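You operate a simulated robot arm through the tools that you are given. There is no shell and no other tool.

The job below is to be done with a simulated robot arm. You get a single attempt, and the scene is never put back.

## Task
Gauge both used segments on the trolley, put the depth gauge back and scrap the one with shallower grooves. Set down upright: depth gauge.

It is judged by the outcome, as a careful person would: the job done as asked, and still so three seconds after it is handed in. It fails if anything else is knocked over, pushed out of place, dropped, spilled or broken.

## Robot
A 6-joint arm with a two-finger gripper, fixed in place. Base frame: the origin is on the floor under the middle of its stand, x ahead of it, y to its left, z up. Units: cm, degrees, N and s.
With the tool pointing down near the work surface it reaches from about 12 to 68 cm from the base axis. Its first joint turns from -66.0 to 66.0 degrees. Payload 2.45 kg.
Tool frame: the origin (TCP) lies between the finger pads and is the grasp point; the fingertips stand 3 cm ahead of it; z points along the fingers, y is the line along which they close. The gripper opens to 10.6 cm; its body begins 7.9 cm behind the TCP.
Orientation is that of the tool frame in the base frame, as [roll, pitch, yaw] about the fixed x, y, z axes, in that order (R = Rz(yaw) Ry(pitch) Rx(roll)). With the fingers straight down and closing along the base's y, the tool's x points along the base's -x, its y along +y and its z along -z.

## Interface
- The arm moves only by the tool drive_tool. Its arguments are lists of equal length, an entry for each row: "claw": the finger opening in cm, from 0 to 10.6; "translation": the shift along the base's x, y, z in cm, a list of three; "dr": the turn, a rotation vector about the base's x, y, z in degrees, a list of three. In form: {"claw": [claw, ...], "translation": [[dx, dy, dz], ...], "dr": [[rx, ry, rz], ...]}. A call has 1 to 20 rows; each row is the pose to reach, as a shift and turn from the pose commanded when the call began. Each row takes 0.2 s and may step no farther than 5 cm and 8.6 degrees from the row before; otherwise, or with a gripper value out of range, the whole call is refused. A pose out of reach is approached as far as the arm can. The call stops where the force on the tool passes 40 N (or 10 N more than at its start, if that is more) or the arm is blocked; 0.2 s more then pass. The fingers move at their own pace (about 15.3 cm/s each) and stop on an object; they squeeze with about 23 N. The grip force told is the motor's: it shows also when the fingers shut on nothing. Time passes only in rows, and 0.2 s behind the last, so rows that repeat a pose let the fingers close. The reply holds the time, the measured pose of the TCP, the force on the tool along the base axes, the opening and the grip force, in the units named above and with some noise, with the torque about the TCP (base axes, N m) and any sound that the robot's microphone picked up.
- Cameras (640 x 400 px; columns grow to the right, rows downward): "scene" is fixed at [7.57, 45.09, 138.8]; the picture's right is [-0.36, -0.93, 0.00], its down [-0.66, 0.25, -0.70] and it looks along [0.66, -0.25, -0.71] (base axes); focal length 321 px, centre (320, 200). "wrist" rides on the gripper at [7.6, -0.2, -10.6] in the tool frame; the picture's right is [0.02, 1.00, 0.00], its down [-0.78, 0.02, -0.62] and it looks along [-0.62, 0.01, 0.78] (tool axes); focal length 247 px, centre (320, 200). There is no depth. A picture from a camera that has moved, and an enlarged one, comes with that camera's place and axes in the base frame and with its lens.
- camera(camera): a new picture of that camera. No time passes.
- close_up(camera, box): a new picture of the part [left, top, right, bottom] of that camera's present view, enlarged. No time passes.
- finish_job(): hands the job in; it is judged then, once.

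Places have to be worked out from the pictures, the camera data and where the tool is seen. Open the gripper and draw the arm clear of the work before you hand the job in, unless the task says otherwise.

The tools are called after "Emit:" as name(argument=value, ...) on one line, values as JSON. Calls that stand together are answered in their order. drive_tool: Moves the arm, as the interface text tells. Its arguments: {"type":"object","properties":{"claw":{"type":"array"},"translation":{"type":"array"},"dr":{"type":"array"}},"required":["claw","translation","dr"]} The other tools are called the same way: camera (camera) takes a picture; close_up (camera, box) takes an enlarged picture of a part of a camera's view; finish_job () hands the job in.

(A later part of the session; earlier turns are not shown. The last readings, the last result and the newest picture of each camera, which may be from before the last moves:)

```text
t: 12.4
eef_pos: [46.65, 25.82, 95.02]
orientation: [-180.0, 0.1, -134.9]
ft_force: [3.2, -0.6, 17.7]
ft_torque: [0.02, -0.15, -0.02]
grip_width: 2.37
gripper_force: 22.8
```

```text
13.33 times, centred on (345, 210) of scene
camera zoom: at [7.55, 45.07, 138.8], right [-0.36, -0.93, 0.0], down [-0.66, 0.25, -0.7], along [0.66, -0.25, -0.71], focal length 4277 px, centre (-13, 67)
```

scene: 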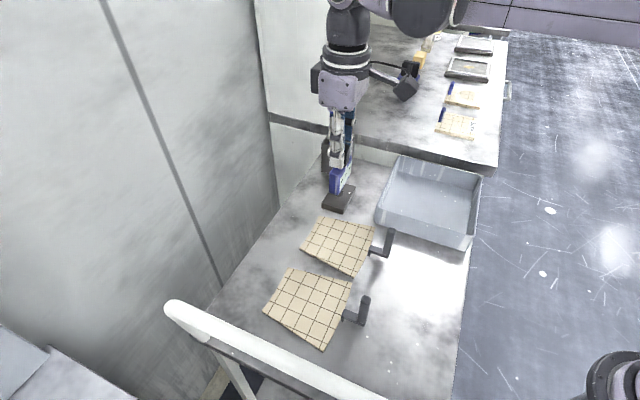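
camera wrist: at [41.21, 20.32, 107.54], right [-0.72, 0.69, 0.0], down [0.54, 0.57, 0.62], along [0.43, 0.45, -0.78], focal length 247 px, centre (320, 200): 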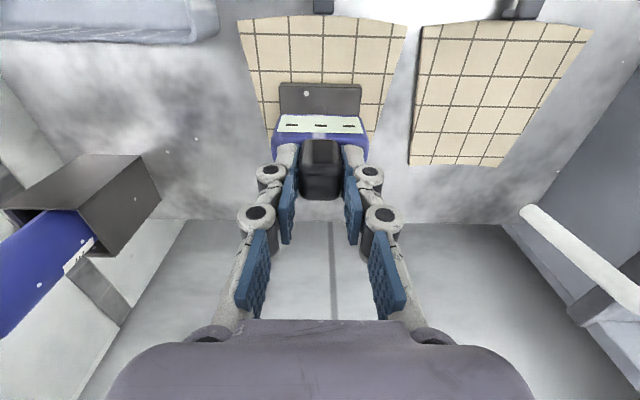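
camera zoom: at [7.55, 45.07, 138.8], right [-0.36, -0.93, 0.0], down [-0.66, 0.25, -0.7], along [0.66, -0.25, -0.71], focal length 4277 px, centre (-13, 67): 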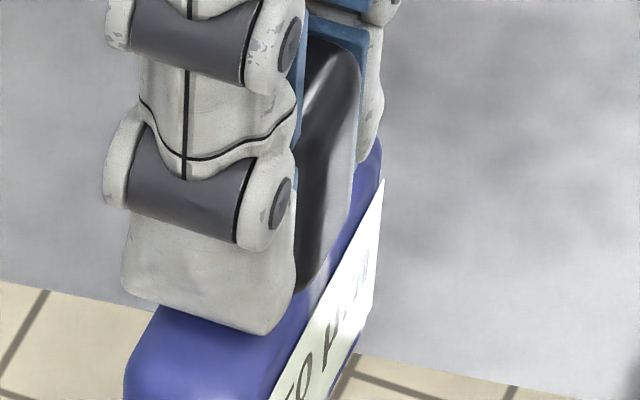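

The first digit could be 9 or 6; I zoom in further on it.

Emit:
close_up(camera="wrist", box=[315, 125, 365, 150])

Emit:
close_up(camera="wrist", box=[340, 130, 364, 145])

Emit:
close_up(camera="scene", box=[335, 210, 355, 240])

```text
12.80 times, centred on (340, 138) of wrist
camera zoom: at [41.28, 20.24, 105.66], right [-0.72, 0.69, 0.0], down [0.54, 0.57, 0.62], along [0.43, 0.45, -0.78], focal length 3161 px, centre (64, 1000)
```

zoom: 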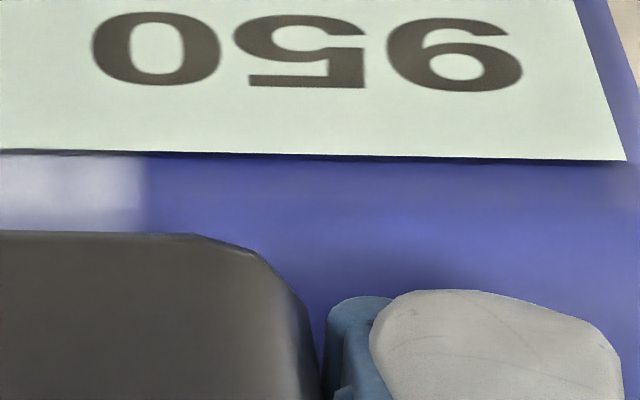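

```text
16.00 times, centred on (352, 138) of wrist
camera zoom: at [41.28, 20.24, 105.66], right [-0.72, 0.69, 0.0], down [0.54, 0.57, 0.62], along [0.43, 0.45, -0.78], focal length 3952 px, centre (-192, 1200)
```

zoom: 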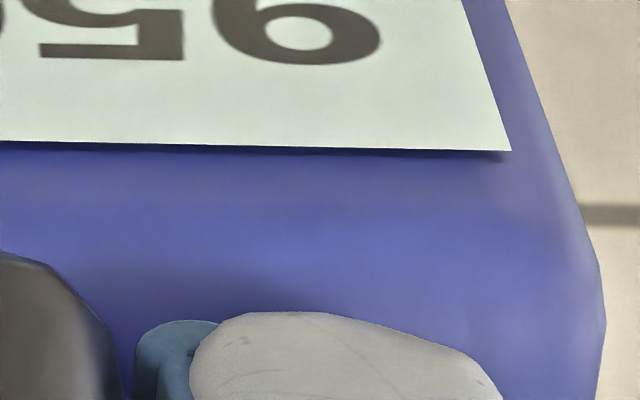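

```text
13.33 times, centred on (345, 225) of scene
camera zoom: at [7.55, 45.07, 138.8], right [-0.36, -0.93, 0.0], down [-0.66, 0.25, -0.7], along [0.66, -0.25, -0.71], focal length 4277 px, centre (-13, -133)
```

zoom: 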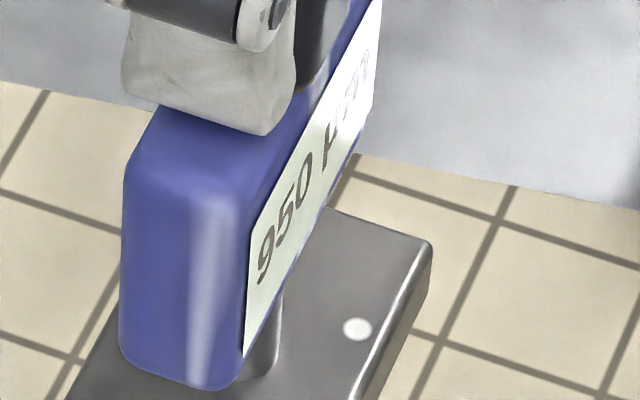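

Segment A reads 950 µm. I ease off the pressing force slightly and let it settle to confirm the reading is stable.

Emit:
drive_tool(claw=[1, 1, 1, 1], translation=[[0, 0, 0.08], [0, 0, 0.1], [0, 0, 0.1], [0, 0, 0.1]], dr=[[0, 0, 0], [0, 0, 0], [0, 0, 0], [0, 0, 0]])

Emit:
close_up(camera="wrist", box=[270, 105, 370, 145])

Emit:
close_up(camera="scene", box=[325, 200, 365, 250])

```text
t: 13.4
eef_pos: [46.61, 25.85, 95.28]
orientation: [-180.0, 0.0, -135.1]
ft_force: [0.4, 0.1, -2.5]
ft_torque: [0.01, -0.02, 0.0]
grip_width: 2.35
gripper_force: 23.0
```

```text
6.40 times, centred on (320, 125) of wrist
camera zoom: at [41.24, 20.28, 105.74], right [-0.72, 0.69, 0.0], down [0.54, 0.57, 0.62], along [0.43, 0.45, -0.78], focal length 1581 px, centre (320, 680)
```

zoom: 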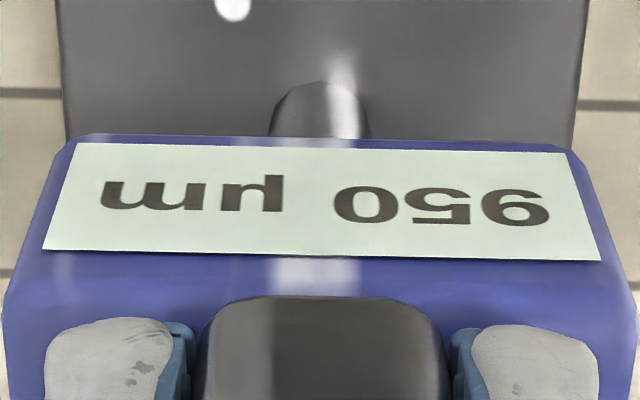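

```text
8.00 times, centred on (345, 225) of scene
camera zoom: at [7.57, 45.09, 138.8], right [-0.36, -0.93, 0.0], down [-0.66, 0.25, -0.7], along [0.66, -0.25, -0.71], focal length 2566 px, centre (120, 0)
```

zoom: 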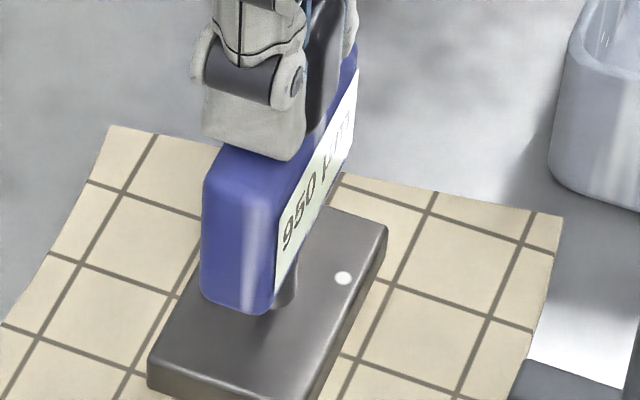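

The reading stays at 950 µm. I lift off, shift along the trolley to segment B's matching central groove crossing (about (35.3, 37.2)), and stay about 3 cm above the pad.

Emit:
drive_tool(claw=[1, 1, 1, 1, 1, 1, 1, 1, 1, 1], translation=[[0, 0, 0.6], [0, 0, 1.8], [0, 0, 3.3], [-1.5, 1.5, 3.3], [-3.5, 3.5, 3.3], [-5.5, 5.5, 3.3], [-7.5, 7.5, 3.3], [-9.5, 9.5, 3.3], [-11, 11, 3.3], [-11.26, 11.26, 3.3]], dr=[[0, 0, 0], [0, 0, 0], [0, 0, 0], [0, 0, 0], [0, 0, 0], [0, 0, 0], [0, 0, 0], [0, 0, 0], [0, 0, 0], [0, 0, 0]])

Emit:
camera(camera="wrist")

Emit:
close_up(camera="wrist", box=[220, 10, 420, 150])

Emit:
camera(camera="scene")

```text
t: 15.6
eef_pos: [35.43, 37.07, 98.45]
orientation: [179.9, 0.0, -135.0]
ft_force: [-0.4, 0.9, -1.9]
ft_torque: [0.01, 0.04, -0.02]
grip_width: 2.34
gripper_force: 23.0
```

```text
taken
camera wrist: at [30.04, 31.61, 109.03], right [-0.72, 0.69, 0.0], down [0.54, 0.57, 0.62], along [0.43, 0.45, -0.78], focal length 247 px, centre (320, 200)
```

wrist: 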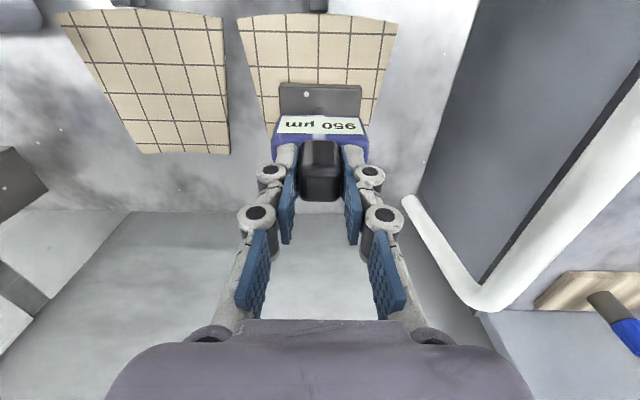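

```text
2.86 times, centred on (320, 80) of wrist
camera zoom: at [30.04, 31.61, 109.03], right [-0.72, 0.69, 0.0], down [0.54, 0.57, 0.62], along [0.43, 0.45, -0.78], focal length 706 px, centre (320, 543)
```

zoom: 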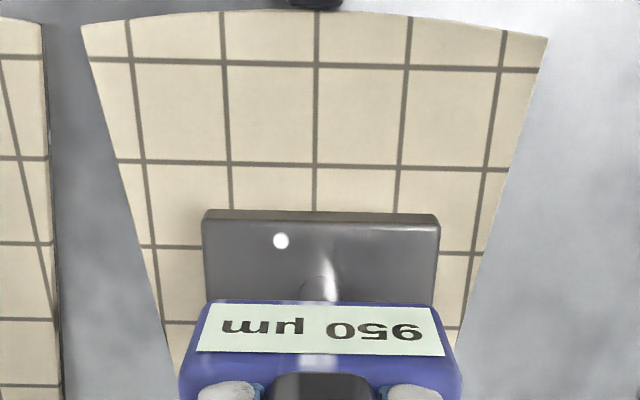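

```text
taken
```

scene: 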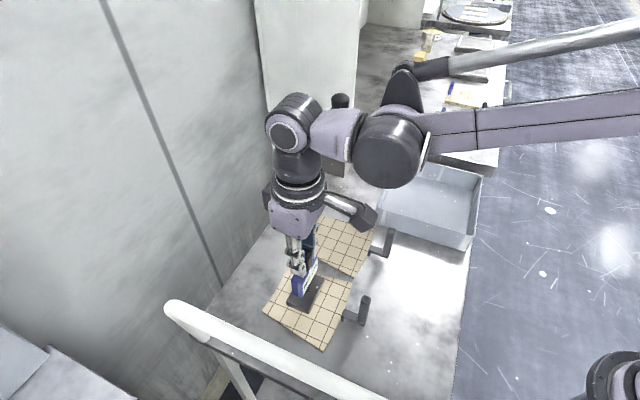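

The display holds the last value (950 µm); the new reading should replace it on B. I lower onto B, first to just above the pad.

Emit:
drive_tool(claw=[1, 1, 1, 1, 1, 1], translation=[[0.1, -0.1, -0.8], [0.14, -0.14, -1.8], [0.14, -0.14, -2.5], [0.14, -0.14, -2.9], [0.14, -0.14, -3.1], [0.14, -0.14, -3.1]], dr=[[0, 0, 0], [0, 0, 0], [0, 0, 0], [0, 0, 0], [0, 0, 0], [0, 0, 0]])

Emit:
close_up(camera="wrist", box=[220, 10, 420, 150])

Emit:
close_up(camera="scene", box=[260, 240, 380, 350])

```text
t: 17.0
eef_pos: [35.54, 36.86, 95.32]
orientation: [180.0, -0.1, -135.0]
ft_force: [-0.1, -0.3, -2.1]
ft_torque: [-0.02, -0.03, -0.01]
grip_width: 2.35
gripper_force: 23.2
```

```text
2.86 times, centred on (320, 80) of wrist
camera zoom: at [30.21, 31.4, 105.9], right [-0.72, 0.69, 0.0], down [0.54, 0.57, 0.62], along [0.43, 0.45, -0.78], focal length 706 px, centre (320, 543)
```

zoom: 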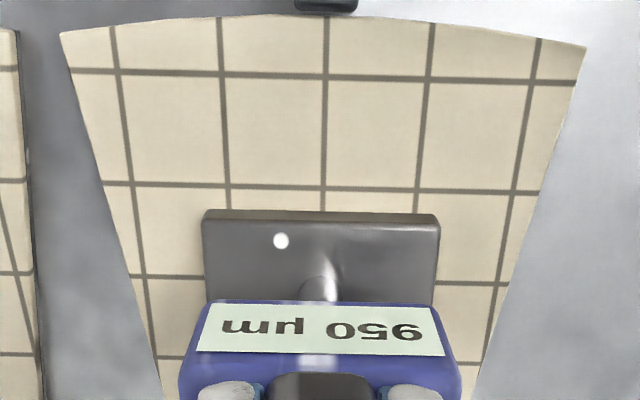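

```text
3.64 times, centred on (320, 295) of scene
camera zoom: at [7.57, 45.09, 138.8], right [-0.36, -0.93, 0.0], down [-0.66, 0.25, -0.7], along [0.66, -0.25, -0.71], focal length 1166 px, centre (320, -146)
```

zoom: 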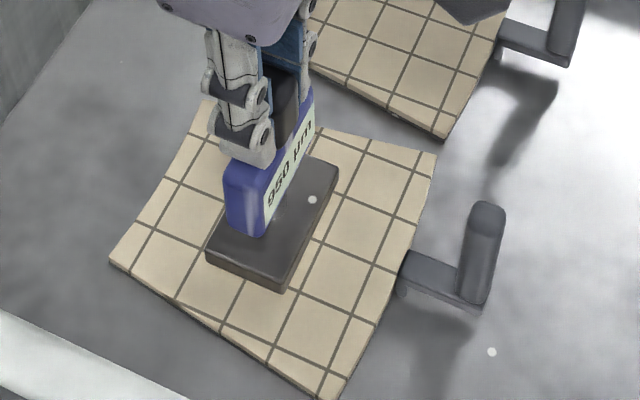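

Well aligned over B's central crossing, just above the surface. I take the last small steps down to contact.

Emit:
drive_tool(claw=[1, 1, 1, 1, 1], translation=[[0, 0, -0.1], [0, 0, -0.2], [0, 0, -0.28], [0, 0, -0.33], [0, 0, -0.33]], dr=[[0, 0, 0], [0, 0, 0], [0, 0, 0], [0, 0, 0], [0, 0, 0]])

Emit:
close_up(camera="wrist", box=[270, 105, 370, 145])

Emit:
close_up(camera="scene", box=[260, 240, 380, 350])

```text
t: 18.2
eef_pos: [35.5, 37.09, 95.01]
orientation: [-180.0, 0.1, -135.0]
ft_force: [1.0, 1.2, 18.7]
ft_torque: [-0.01, -0.05, 0.04]
grip_width: 2.37
gripper_force: 22.7
```

```text
6.40 times, centred on (320, 125) of wrist
camera zoom: at [30.16, 31.41, 105.6], right [-0.72, 0.69, 0.0], down [0.54, 0.57, 0.62], along [0.43, 0.45, -0.78], focal length 1581 px, centre (320, 680)
```

zoom: 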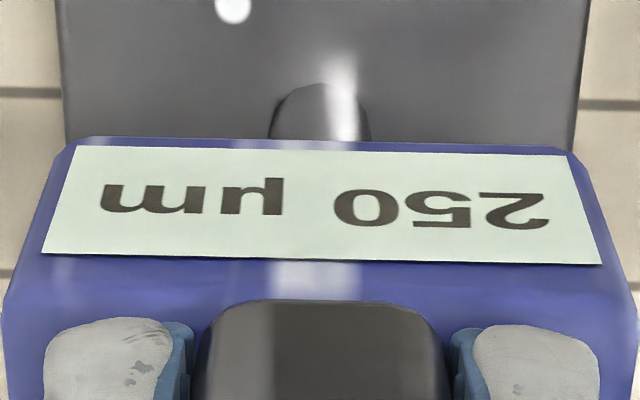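

```text
3.64 times, centred on (320, 295) of scene
camera zoom: at [7.55, 45.07, 138.81], right [-0.36, -0.93, 0.0], down [-0.66, 0.25, -0.7], along [0.66, -0.25, -0.71], focal length 1166 px, centre (320, -146)
```

zoom: 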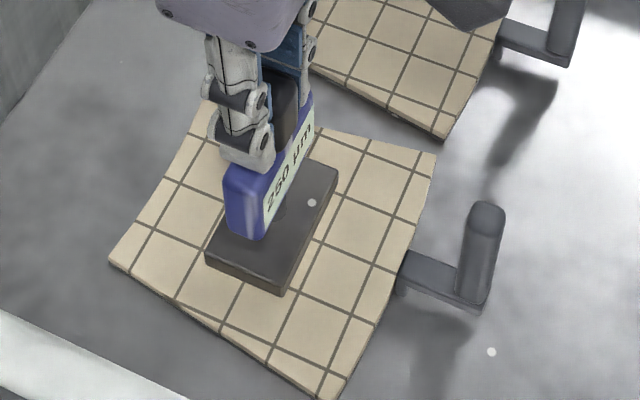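

Segment B reads 250 µm versus A's 950 µm, so B is the shallower one to scrap. I lift the gauge clear of the posts and carry it back above its original spot (27.0, 17.4).

Emit:
drive_tool(claw=[1, 1, 1, 1, 1, 1, 1, 1, 1, 1, 1, 1, 1, 1], translation=[[0, 0, 0.5], [0, 0, 2], [0, 0, 5], [0, 0, 9], [0, 0, 12.5], [-0.5, -1.2, 14], [-1.7, -3.9, 14], [-2.9, -6.7, 14], [-4.1, -9.5, 14], [-5.3, -12.3, 14], [-6.5, -15.1, 14], [-7.7, -17.8, 14], [-8.4, -19.4, 14], [-8.44, -19.49, 14]], dr=[[0, 0, 0], [0, 0, 0], [0, 0, 0], [0, 0, 0], [0, 0, 0], [0, 0, 0], [0, 0, 0], [0, 0, 0], [0, 0, 0], [0, 0, 0], [0, 0, 0], [0, 0, 0], [0, 0, 0], [0, 0, 0]])

Emit:
camera(camera="wrist")

Emit:
camera(camera="scene")

Emit:
close_up(camera="wrist", box=[270, 105, 370, 145])

```text
t: 21.2
eef_pos: [26.96, 17.49, 108.98]
orientation: [-180.0, -0.1, -135.1]
ft_force: [0.3, -0.1, -1.8]
ft_torque: [-0.01, -0.01, 0.01]
grip_width: 2.35
gripper_force: 23.1
```

```text
taken
camera wrist: at [21.7, 11.92, 119.59], right [-0.72, 0.69, 0.0], down [0.54, 0.57, 0.62], along [0.43, 0.45, -0.78], focal length 247 px, centre (320, 200)
```

wrist: 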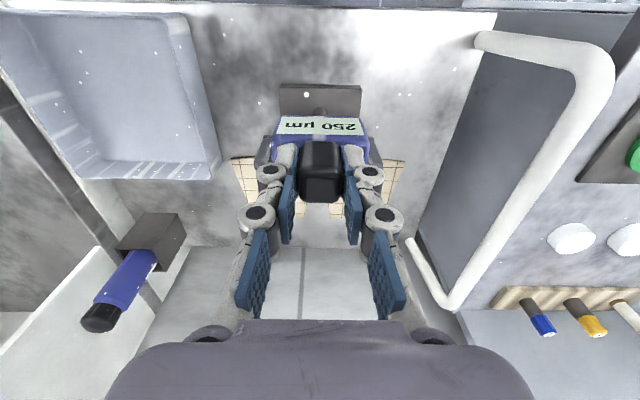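

```text
taken
```

scene: 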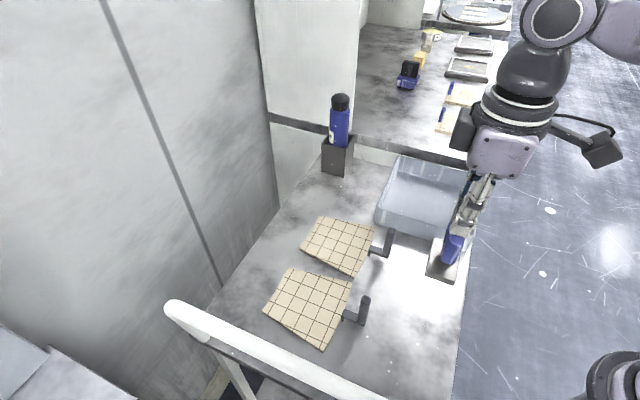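

```text
6.40 times, centred on (320, 125) of wrist
camera zoom: at [21.7, 11.92, 119.59], right [-0.72, 0.69, 0.0], down [0.54, 0.57, 0.62], along [0.43, 0.45, -0.78], focal length 1581 px, centre (320, 680)
```

zoom: 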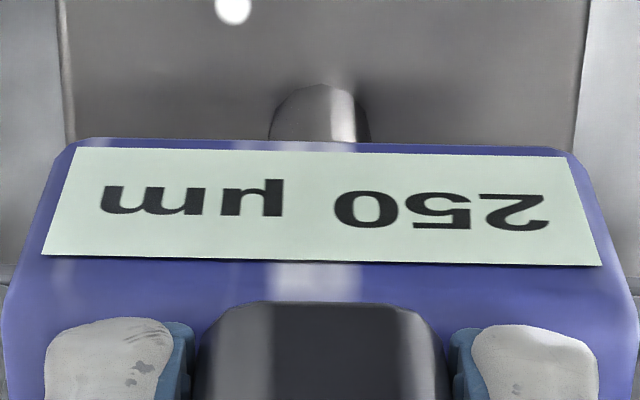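

Back above the gauge's home spot, display latched at 250 µm. I lower to about 1 cm above the surface.

Emit:
drive_tool(claw=[1, 1, 1, 1, 1, 1, 1], translation=[[0, 0, -1.5], [0, 0, -4.5], [0, 0, -8], [0, 0, -11], [0, 0, -13], [0, 0, -13.8], [0, 0, -13.9]], dr=[[0, 0, 0], [0, 0, 0], [0, 0, 0], [0, 0, 0], [0, 0, 0], [0, 0, 0], [0, 0, 0]])

Emit:
close_up(camera="scene", box=[380, 220, 480, 330])

Emit:
camera(camera="wrist")

```text
t: 22.8
eef_pos: [27.09, 17.44, 95.14]
orientation: [-180.0, 0.0, -134.9]
ft_force: [0.4, 0.3, -1.6]
ft_torque: [0.04, -0.02, -0.02]
grip_width: 2.37
gripper_force: 23.4
```

```text
3.64 times, centred on (430, 275) of scene
camera zoom: at [7.57, 45.09, 138.8], right [-0.36, -0.93, 0.0], down [-0.66, 0.25, -0.7], along [0.66, -0.25, -0.71], focal length 1166 px, centre (-80, -73)
```

zoom: 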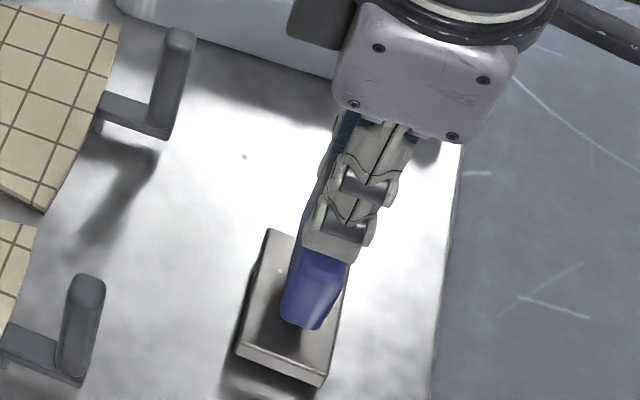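

```text
taken
camera wrist: at [21.69, 11.86, 105.72], right [-0.72, 0.69, 0.0], down [0.54, 0.57, 0.62], along [0.43, 0.45, -0.78], focal length 247 px, centre (320, 200)
```

wrist: 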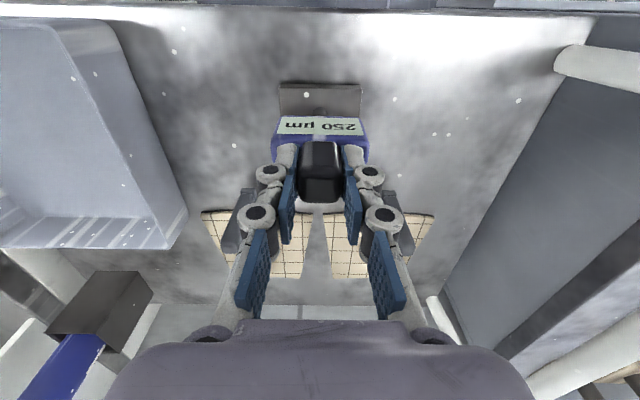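

About 0.9 cm above the surface; I lower gently to contact.

Emit:
drive_tool(claw=[1, 1, 1, 1, 1, 1], translation=[[0, 0, -0.3], [0, 0, -0.5], [0, 0, -0.65], [0, 0, -0.75], [0, 0, -0.8], [0, 0, -0.84]], dr=[[0, 0, 0], [0, 0, 0], [0, 0, 0], [0, 0, 0], [0, 0, 0], [0, 0, 0]])

Emit:
close_up(camera="scene", box=[380, 220, 480, 330])

```text
t: 24.2
eef_pos: [27.06, 17.48, 94.34]
orientation: [-179.9, 0.0, -134.9]
ft_force: [1.0, 0.1, -1.0]
ft_torque: [-0.01, -0.02, 0.03]
grip_width: 2.35
gripper_force: 23.6
```

```text
3.64 times, centred on (430, 275) of scene
camera zoom: at [7.57, 45.09, 138.8], right [-0.36, -0.93, 0.0], down [-0.66, 0.25, -0.7], along [0.66, -0.25, -0.71], focal length 1166 px, centre (-80, -73)
```

zoom: 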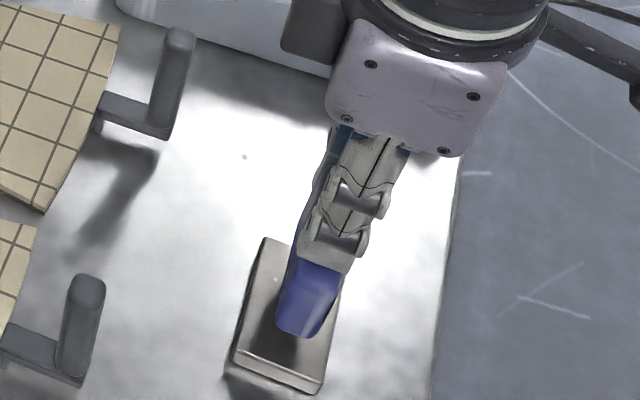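

Not quite in contact yet (force still about the gauge's weight). I lower a touch more until the surface takes the load.

Emit:
drive_tool(claw=[1, 1, 1], translation=[[0, 0, -0.06], [0, 0, -0.12], [0, 0, -0.12]], dr=[[0, 0, 0], [0, 0, 0], [0, 0, 0]])

Emit:
close_up(camera="scene", box=[380, 220, 480, 330])

Emit:
close_up(camera="wrist", box=[220, 60, 420, 240])

```text
t: 25.0
eef_pos: [27.14, 17.55, 94.08]
orientation: [180.0, 0.0, -134.9]
ft_force: [-0.5, -1.5, 18.6]
ft_torque: [-0.11, 0.14, 0.04]
grip_width: 2.35
gripper_force: 22.7
```

```text
3.64 times, centred on (430, 275) of scene
camera zoom: at [7.55, 45.07, 138.8], right [-0.36, -0.93, 0.0], down [-0.66, 0.25, -0.7], along [0.66, -0.25, -0.71], focal length 1166 px, centre (-80, -73)
```

zoom: 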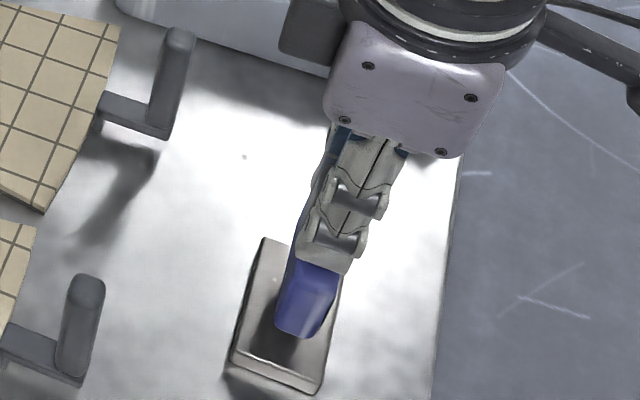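

```text
2.22 times, centred on (320, 150) of wrist
camera zoom: at [21.72, 11.92, 104.75], right [-0.72, 0.69, 0.0], down [0.54, 0.57, 0.62], along [0.43, 0.45, -0.78], focal length 549 px, centre (320, 311)
```

zoom: 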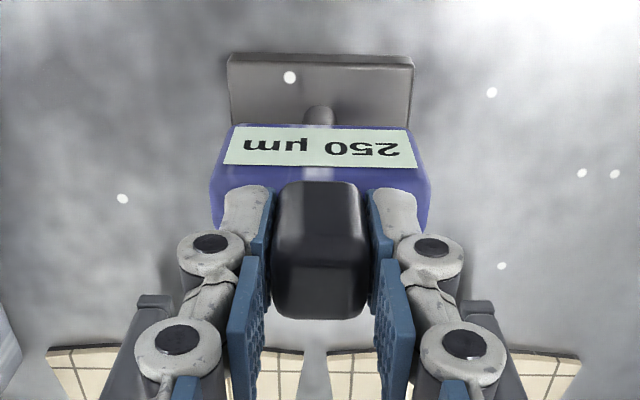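

The gauge is firmly down at its home position (18.6 N contact). I ease the push slightly, then open the fingers gently.

Emit:
drive_tool(claw=[1.0, 1.0, 3.2, 4.5, 6.0, 6.0], translation=[[0, 0, 0.08], [0, 0, 0.1], [0, 0, 0.1], [0, 0, 0.1], [0, 0, 0.1], [0, 0, 0.1]], dr=[[0, 0, 0], [0, 0, 0], [0, 0, 0], [0, 0, 0], [0, 0, 0], [0, 0, 0]])

Emit:
close_up(camera="wrist", box=[220, 60, 420, 240])

Emit:
close_up(camera="scene", box=[380, 220, 480, 330])

```text
t: 26.4
eef_pos: [27.03, 17.58, 94.26]
orientation: [180.0, 0.0, -134.9]
ft_force: [0.8, 0.1, 0.2]
ft_torque: [-0.01, 0.04, 0.01]
grip_width: 6.0
gripper_force: 0.0
```

```text
2.22 times, centred on (320, 150) of wrist
camera zoom: at [21.72, 11.96, 104.82], right [-0.72, 0.69, 0.0], down [0.54, 0.57, 0.62], along [0.43, 0.45, -0.78], focal length 549 px, centre (320, 311)
```

zoom: 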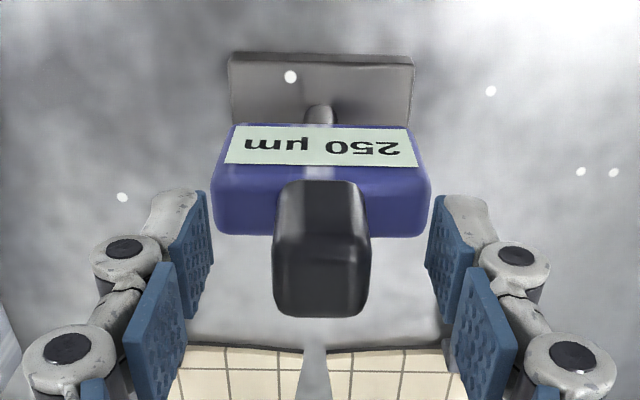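

```text
3.64 times, centred on (430, 275) of scene
camera zoom: at [7.57, 45.09, 138.8], right [-0.36, -0.93, 0.0], down [-0.66, 0.25, -0.7], along [0.66, -0.25, -0.71], focal length 1166 px, centre (-80, -73)
```

zoom: 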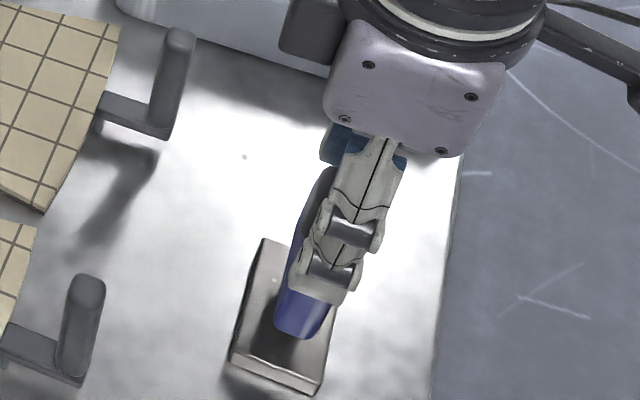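

The gauge stands upright and free. I rise straight up, then look around for the scrap receptacle.

Emit:
drive_tool(claw=[6, 6, 6, 6, 6], translation=[[0, 0, 2], [0, 0, 5], [0, 0, 9], [0, 0, 13], [0, 0, 15]], dr=[[0, 0, 0], [0, 0, 0], [0, 0, 0], [0, 0, 0], [0, 0, 0]])

Emit:
camera(camera="wrist")

Emit:
camera(camera="scene")

Emit:
close_up(camera="scene", box=[0, 280, 280, 400])

Emit:
close_up(camera="scene", box=[365, 145, 495, 255])

Emit:
close_up(camera="wrist", box=[0, 0, 240, 200])

```text
t: 27.6
eef_pos: [27.02, 17.37, 109.22]
orientation: [-179.9, -0.1, -134.9]
ft_force: [0.1, -0.1, -0.3]
ft_torque: [0.04, 0.01, 0.01]
grip_width: 5.99
gripper_force: 0.0
```

```text
taken
camera wrist: at [21.67, 11.8, 119.84], right [-0.72, 0.69, 0.0], down [0.54, 0.57, 0.62], along [0.43, 0.45, -0.78], focal length 247 px, centre (320, 200)
```

wrist: 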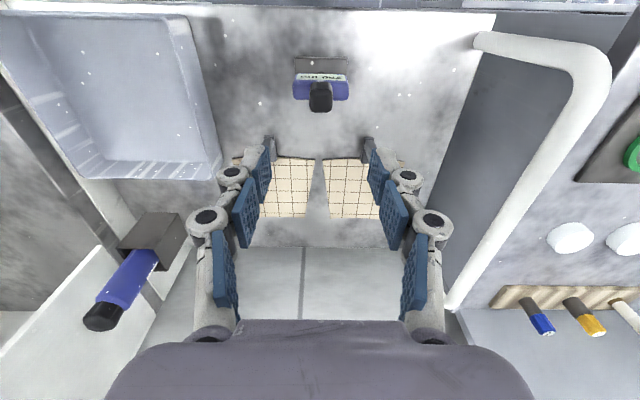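

```text
taken
```

scene: 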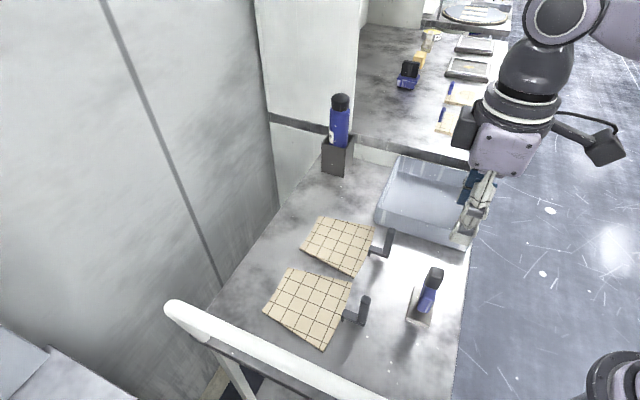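

```text
2.29 times, centred on (140, 340) of scene
camera zoom: at [7.57, 45.09, 138.8], right [-0.36, -0.93, 0.0], down [-0.66, 0.25, -0.7], along [0.66, -0.25, -0.71], focal length 733 px, centre (731, -120)
```

zoom: 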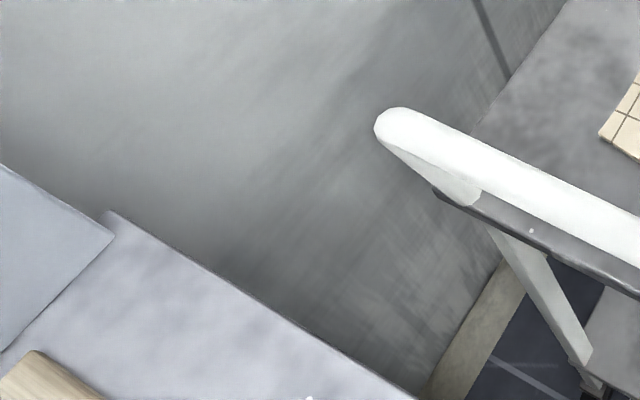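

```text
3.64 times, centred on (430, 200) of scene
camera zoom: at [7.57, 45.09, 138.8], right [-0.36, -0.93, 0.0], down [-0.66, 0.25, -0.7], along [0.66, -0.25, -0.71], focal length 1166 px, centre (-80, 200)
```

zoom: 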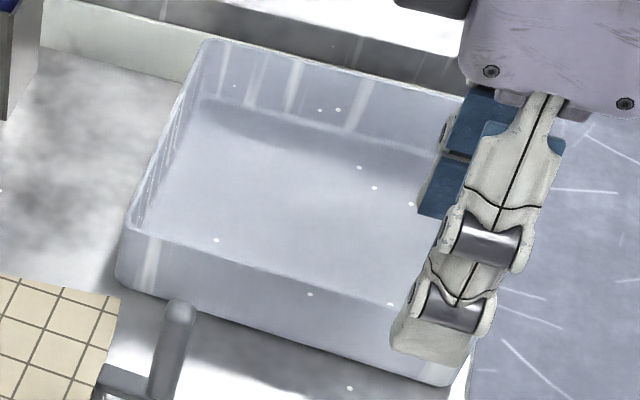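

```text
2.00 times, centred on (120, 100) of wrist
camera zoom: at [21.67, 11.8, 119.84], right [-0.72, 0.69, 0.0], down [0.54, 0.57, 0.62], along [0.43, 0.45, -0.78], focal length 494 px, centre (720, 400)
```

zoom: 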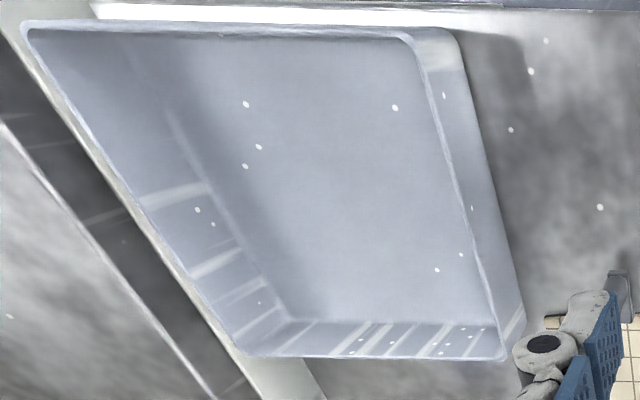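

The grey tray on the trolley looks like the only scrap receptacle in reach, but I check the right-hand area too before committing.

Emit:
close_up(camera="wrist", box=[440, 0, 640, 340])

Emit:
close_up(camera="scene", box=[480, 0, 640, 400])

Emit:
close_up(camera="wrist", box=[0, 180, 220, 400])

```text
1.18 times, centred on (540, 170) of wrist
camera zoom: at [21.67, 11.8, 119.84], right [-0.72, 0.69, 0.0], down [0.54, 0.57, 0.62], along [0.43, 0.45, -0.78], focal length 291 px, centre (61, 235)
```

zoom: 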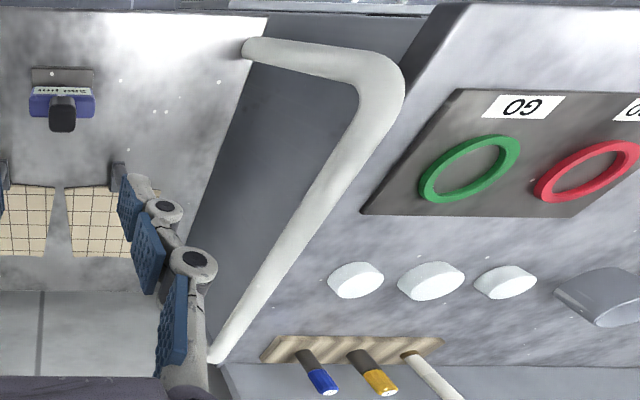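

```text
1.00 times, centred on (560, 200) of scene (not enlarged: the box is as wide or as high as the picture)
camera zoom: at [7.57, 45.09, 138.8], right [-0.36, -0.93, 0.0], down [-0.66, 0.25, -0.7], along [0.66, -0.25, -0.71], focal length 321 px, centre (80, 200)
```

zoom: 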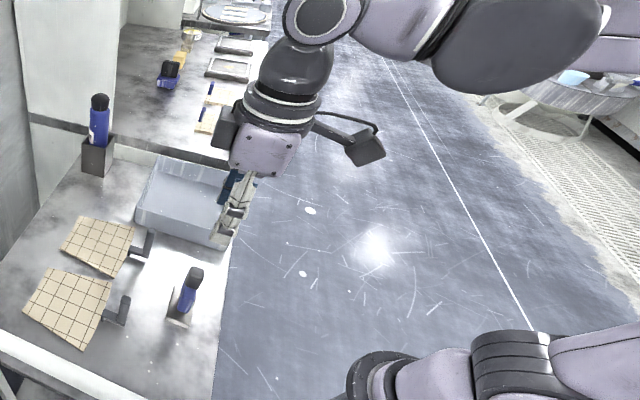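

```text
1.82 times, centred on (110, 290) of wrist
camera zoom: at [21.67, 11.8, 119.84], right [-0.72, 0.69, 0.0], down [0.54, 0.57, 0.62], along [0.43, 0.45, -0.78], focal length 449 px, centre (702, 36)
```

zoom: 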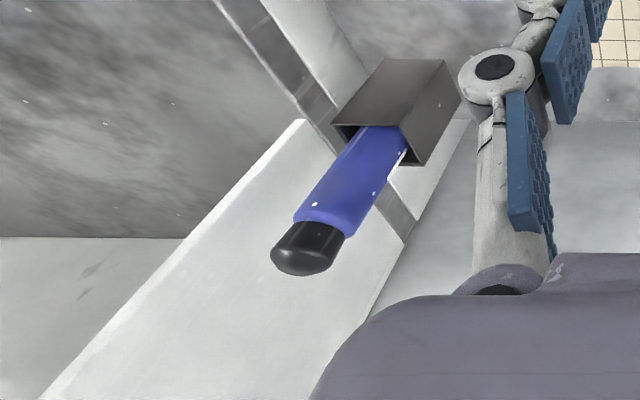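

To the right is a separate bench with GO/stop buttons and something grey at the edge; I move above segment B's post, which also shows me more of that side.

Emit:
drive_tool(claw=[7, 8, 9, 10], translation=[[0.2, 3, 0], [0.4, 6.5, 0], [0.7, 10, -1], [0.9, 12.3, -2]], dr=[[0, 0, 0], [0, 0, 0], [0, 0, 0], [0, 0, 0]])

Emit:
camera(camera="wrist")

Emit:
close_up(camera="wrist", box=[230, 20, 400, 130])

Emit:
close_up(camera="wrist", box=[400, 0, 640, 320])

```text
t: 28.6
eef_pos: [27.8, 29.71, 107.22]
orientation: [-179.9, 0.0, -135.2]
ft_force: [0.2, -0.2, -0.5]
ft_torque: [0.01, 0.03, 0.0]
grip_width: 10.0
gripper_force: 0.1
```

```text
taken
camera wrist: at [22.54, 24.15, 117.79], right [-0.72, 0.69, 0.0], down [0.54, 0.56, 0.62], along [0.43, 0.45, -0.78], focal length 247 px, centre (320, 200)
```

wrist: 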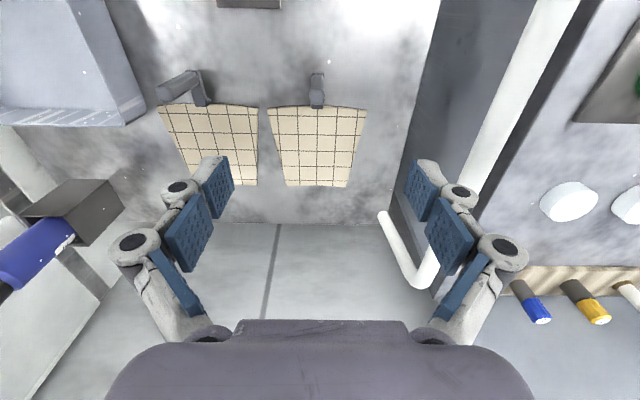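

```text
3.64 times, centred on (315, 75) of wrist
camera zoom: at [22.54, 24.15, 117.79], right [-0.72, 0.69, 0.0], down [0.54, 0.56, 0.62], along [0.43, 0.45, -0.78], focal length 898 px, centre (338, 654)
```

zoom: 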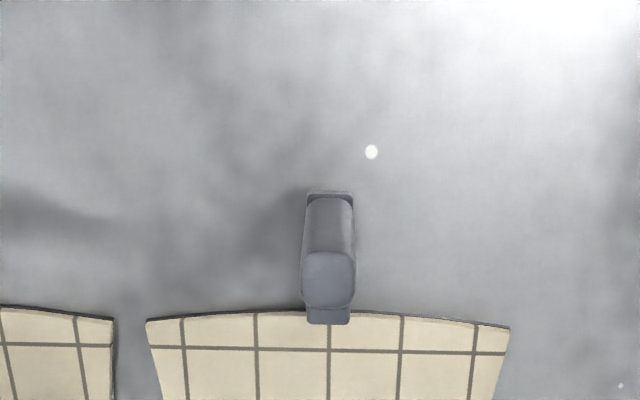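

```text
1.25 times, centred on (520, 160) of wrist
camera zoom: at [22.54, 24.15, 117.79], right [-0.72, 0.69, 0.0], down [0.54, 0.56, 0.62], along [0.43, 0.45, -0.78], focal length 309 px, centre (70, 250)
```

zoom: 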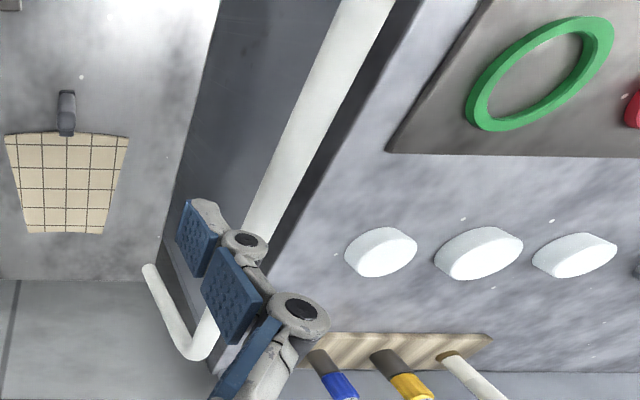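

The right bench just holds buttons and other items, so the tray on the trolley is the scrap tray. B's post top is judged at about u=1.0, v=40.75 (≈(28.1, 29.5), z≈90.8); I centre on it and descend to just above.

Emit:
drive_tool(claw=[9, 8, 7, 7], translation=[[0.2, -0.2, -3], [0.2, -0.2, -7], [0.2, -0.2, -11], [0.2, -0.2, -12.2]], dr=[[0, 0, 0], [0, 0, 0], [0, 0, 0], [0, 0, 0]])

Emit:
camera(camera="wrist")

Emit:
close_up(camera="wrist", box=[220, 60, 420, 240])

Emit:
close_up(camera="scene", box=[290, 240, 410, 350])

```text
t: 29.6
eef_pos: [28.0, 29.61, 94.99]
orientation: [180.0, 0.0, -135.0]
ft_force: [0.2, 0.5, 0.4]
ft_torque: [-0.02, -0.02, -0.02]
grip_width: 7.02
gripper_force: 0.2
```

```text
taken
camera wrist: at [22.73, 24.03, 105.6], right [-0.72, 0.69, 0.0], down [0.54, 0.57, 0.62], along [0.43, 0.45, -0.78], focal length 247 px, centre (320, 200)
```

wrist: 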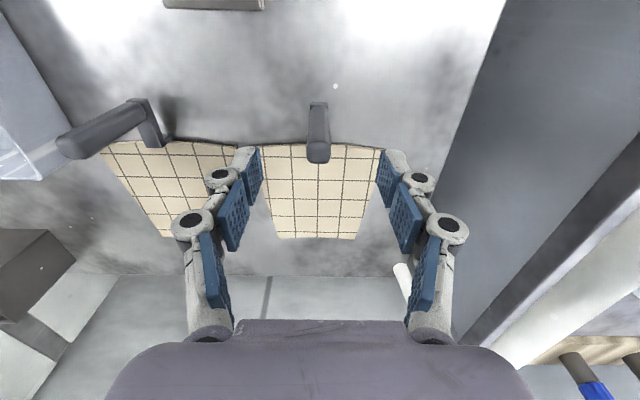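

```text
2.22 times, centred on (320, 150) of wrist
camera zoom: at [22.73, 24.03, 105.6], right [-0.72, 0.69, 0.0], down [0.54, 0.57, 0.62], along [0.43, 0.45, -0.78], focal length 549 px, centre (320, 311)
```

zoom: 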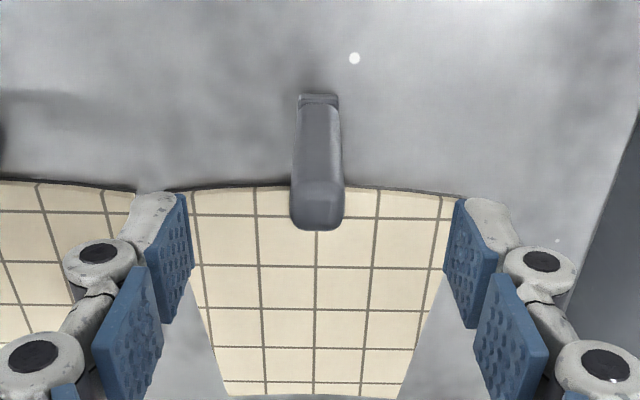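

```text
3.64 times, centred on (350, 295) of scene
camera zoom: at [7.57, 45.09, 138.8], right [-0.36, -0.93, 0.0], down [-0.66, 0.25, -0.7], along [0.66, -0.25, -0.71], focal length 1166 px, centre (211, -146)
```

zoom: 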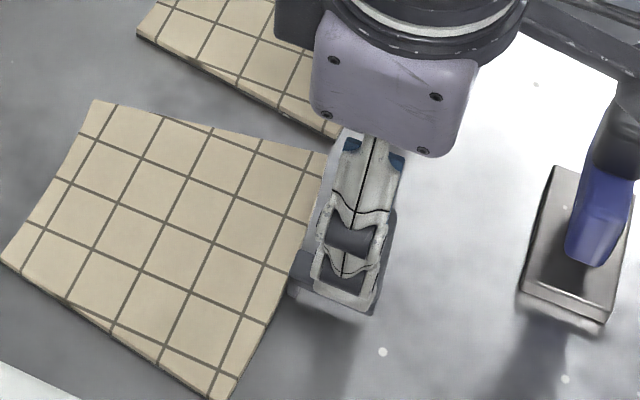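

The post lies centred between the fingers (offset ≈0.15 cm). I fine-adjust and descend to TCP z≈89 (fingertips ≈86).

Emit:
drive_tool(claw=[7, 7, 7, 7], translation=[[0.15, -0.02, -1.5], [0.15, -0.02, -3.5], [0.15, -0.02, -5], [0.15, -0.02, -6]], dr=[[0, 0, 0], [0, 0, 0], [0, 0, 0], [0, 0, 0]])

Emit:
close_up(camera="wrist", box=[220, 60, 420, 240])

Emit:
close_up(camera="scene", box=[290, 240, 410, 350])

```text
t: 30.6
eef_pos: [28.3, 29.6, 89.04]
orientation: [179.9, 0.0, -134.9]
ft_force: [-0.8, 0.1, 0.0]
ft_torque: [-0.02, 0.01, 0.02]
grip_width: 7.01
gripper_force: 0.0
```

```text
2.22 times, centred on (320, 150) of wrist
camera zoom: at [22.95, 23.99, 99.6], right [-0.72, 0.69, 0.0], down [0.54, 0.57, 0.62], along [0.43, 0.45, -0.78], focal length 549 px, centre (320, 311)
```

zoom: 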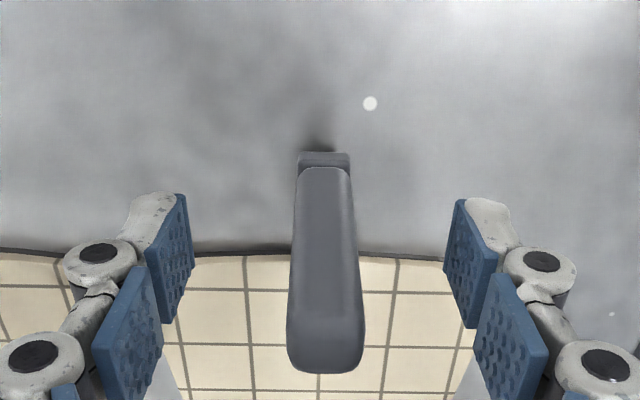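

```text
3.64 times, centred on (350, 295) of scene
camera zoom: at [7.57, 45.09, 138.8], right [-0.36, -0.93, 0.0], down [-0.66, 0.25, -0.7], along [0.66, -0.25, -0.71], focal length 1166 px, centre (211, -146)
```

zoom: 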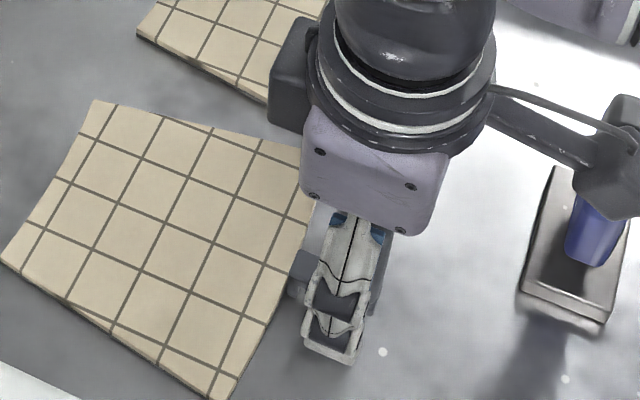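

The post is centred between the pads. I close the gripper on it.

Emit:
drive_tool(claw=[4, 2, 0.5, 0.5, 0.5], translation=[[0, 0, 0], [0, 0, 0], [0, 0, 0], [0, 0, 0], [0, 0, 0]], dr=[[0, 0, 0], [0, 0, 0], [0, 0, 0], [0, 0, 0], [0, 0, 0]])

Emit:
close_up(camera="wrist", box=[220, 60, 420, 240])

Emit:
close_up(camera="scene", box=[250, 240, 410, 370])

```text
t: 31.8
eef_pos: [28.3, 29.65, 88.97]
orientation: [-180.0, 0.0, -135.0]
ft_force: [-0.6, -0.1, 0.3]
ft_torque: [-0.06, 0.08, -0.02]
grip_width: 1.56
gripper_force: 23.3
```

```text
2.22 times, centred on (320, 150) of wrist
camera zoom: at [22.95, 24.0, 99.62], right [-0.72, 0.69, 0.0], down [0.54, 0.57, 0.62], along [0.43, 0.45, -0.78], focal length 549 px, centre (320, 311)
```

zoom: 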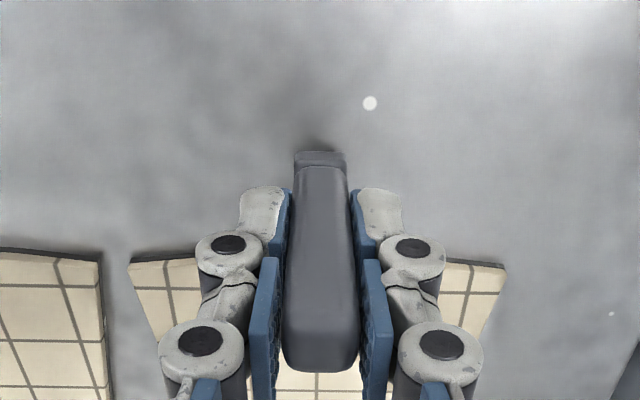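

```text
3.08 times, centred on (330, 305) of scene
camera zoom: at [7.57, 45.09, 138.8], right [-0.36, -0.93, 0.0], down [-0.66, 0.25, -0.7], along [0.66, -0.25, -0.71], focal length 987 px, centre (289, -123)
```

zoom: 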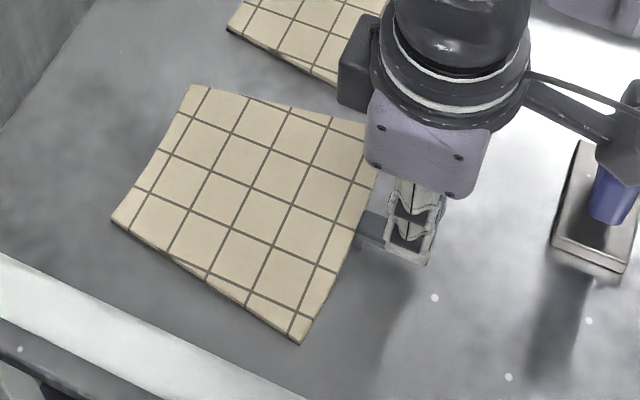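

The post is held (1.56 cm, 23 N). I lift gently by 1.5 cm and check torque and droop.

Emit:
drive_tool(claw=[0.5, 0.5, 0.5, 0.5, 0.5], translation=[[0, 0, 0.3], [0, 0, 0.7], [0, 0, 1.1], [0, 0, 1.5], [0, 0, 1.5]], dr=[[0, 0, 0], [0, 0, 0], [0, 0, 0], [0, 0, 0], [0, 0, 0]])

Emit:
camera(camera="wrist")

Emit:
close_up(camera="scene", box=[250, 240, 410, 370])

```text
t: 33.0
eef_pos: [28.4, 29.51, 90.53]
orientation: [-179.9, 0.0, -135.0]
ft_force: [0.7, 1.3, -1.8]
ft_torque: [-0.07, 0.07, 0.05]
grip_width: 1.57
gripper_force: 23.0
```

```text
taken
camera wrist: at [22.96, 23.97, 101.16], right [-0.72, 0.69, 0.0], down [0.54, 0.57, 0.62], along [0.43, 0.45, -0.78], focal length 247 px, centre (320, 200)
```

wrist: 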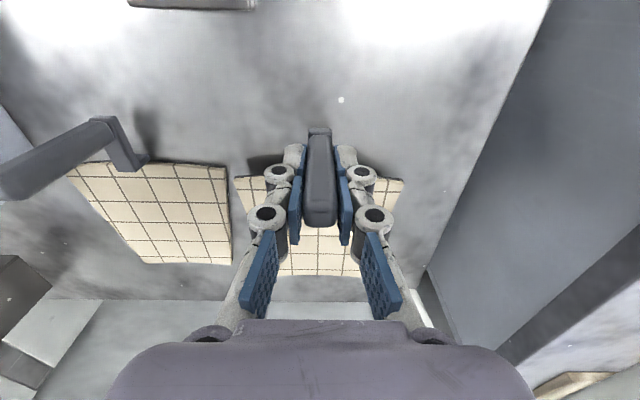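

```text
3.08 times, centred on (330, 305) of scene
camera zoom: at [7.57, 45.09, 138.8], right [-0.36, -0.93, 0.0], down [-0.66, 0.25, -0.7], along [0.66, -0.25, -0.71], focal length 987 px, centre (289, -123)
```

zoom: 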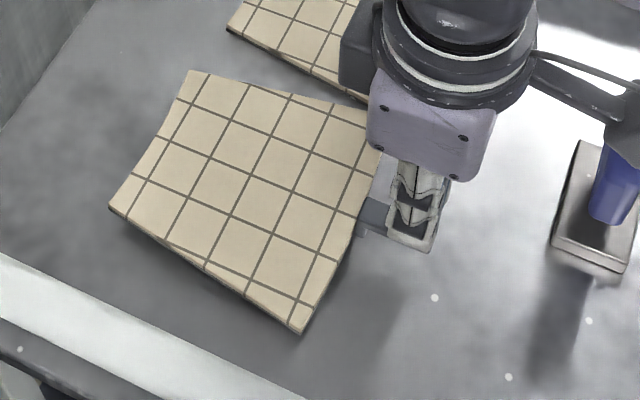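

The segment lifts cleanly (≈2 N, no droop). I raise it to clear the gauge and posts, then carry it to the tray while turning −45° so it will lie along the tray's diagonal with the most wall clearance.

Emit:
drive_tool(claw=[0.5, 0.5, 0.5, 0.5, 0.5, 0.5, 0.5], translation=[[0, 0, 1], [0, 0, 3], [0, 0, 6], [0, 0, 9], [0, 0, 12], [0, 0, 14.5], [0, 0, 15.5]], dr=[[0, 0, 0], [0, 0, 0], [0, 0, 0], [0, 0, 0], [0, 0, 0], [0, 0, 0], [0, 0, 0]])

Emit:
camera(camera="scene")

Emit:
camera(camera="wrist")

```text
t: 34.6
eef_pos: [28.23, 29.55, 106.24]
orientation: [-180.0, 0.0, -135.0]
ft_force: [0.0, -0.2, -1.9]
ft_torque: [-0.09, 0.08, -0.03]
grip_width: 1.53
gripper_force: 23.2
```

```text
taken
```

scene: 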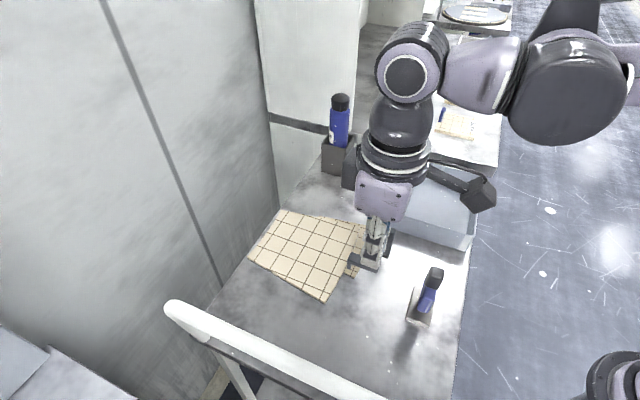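

```text
taken
camera wrist: at [22.91, 23.98, 116.74], right [-0.72, 0.69, 0.0], down [0.54, 0.57, 0.62], along [0.43, 0.45, -0.78], focal length 247 px, centre (320, 200)
```

wrist: 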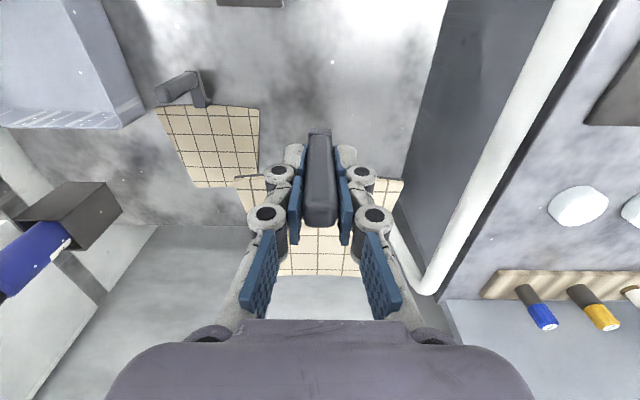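

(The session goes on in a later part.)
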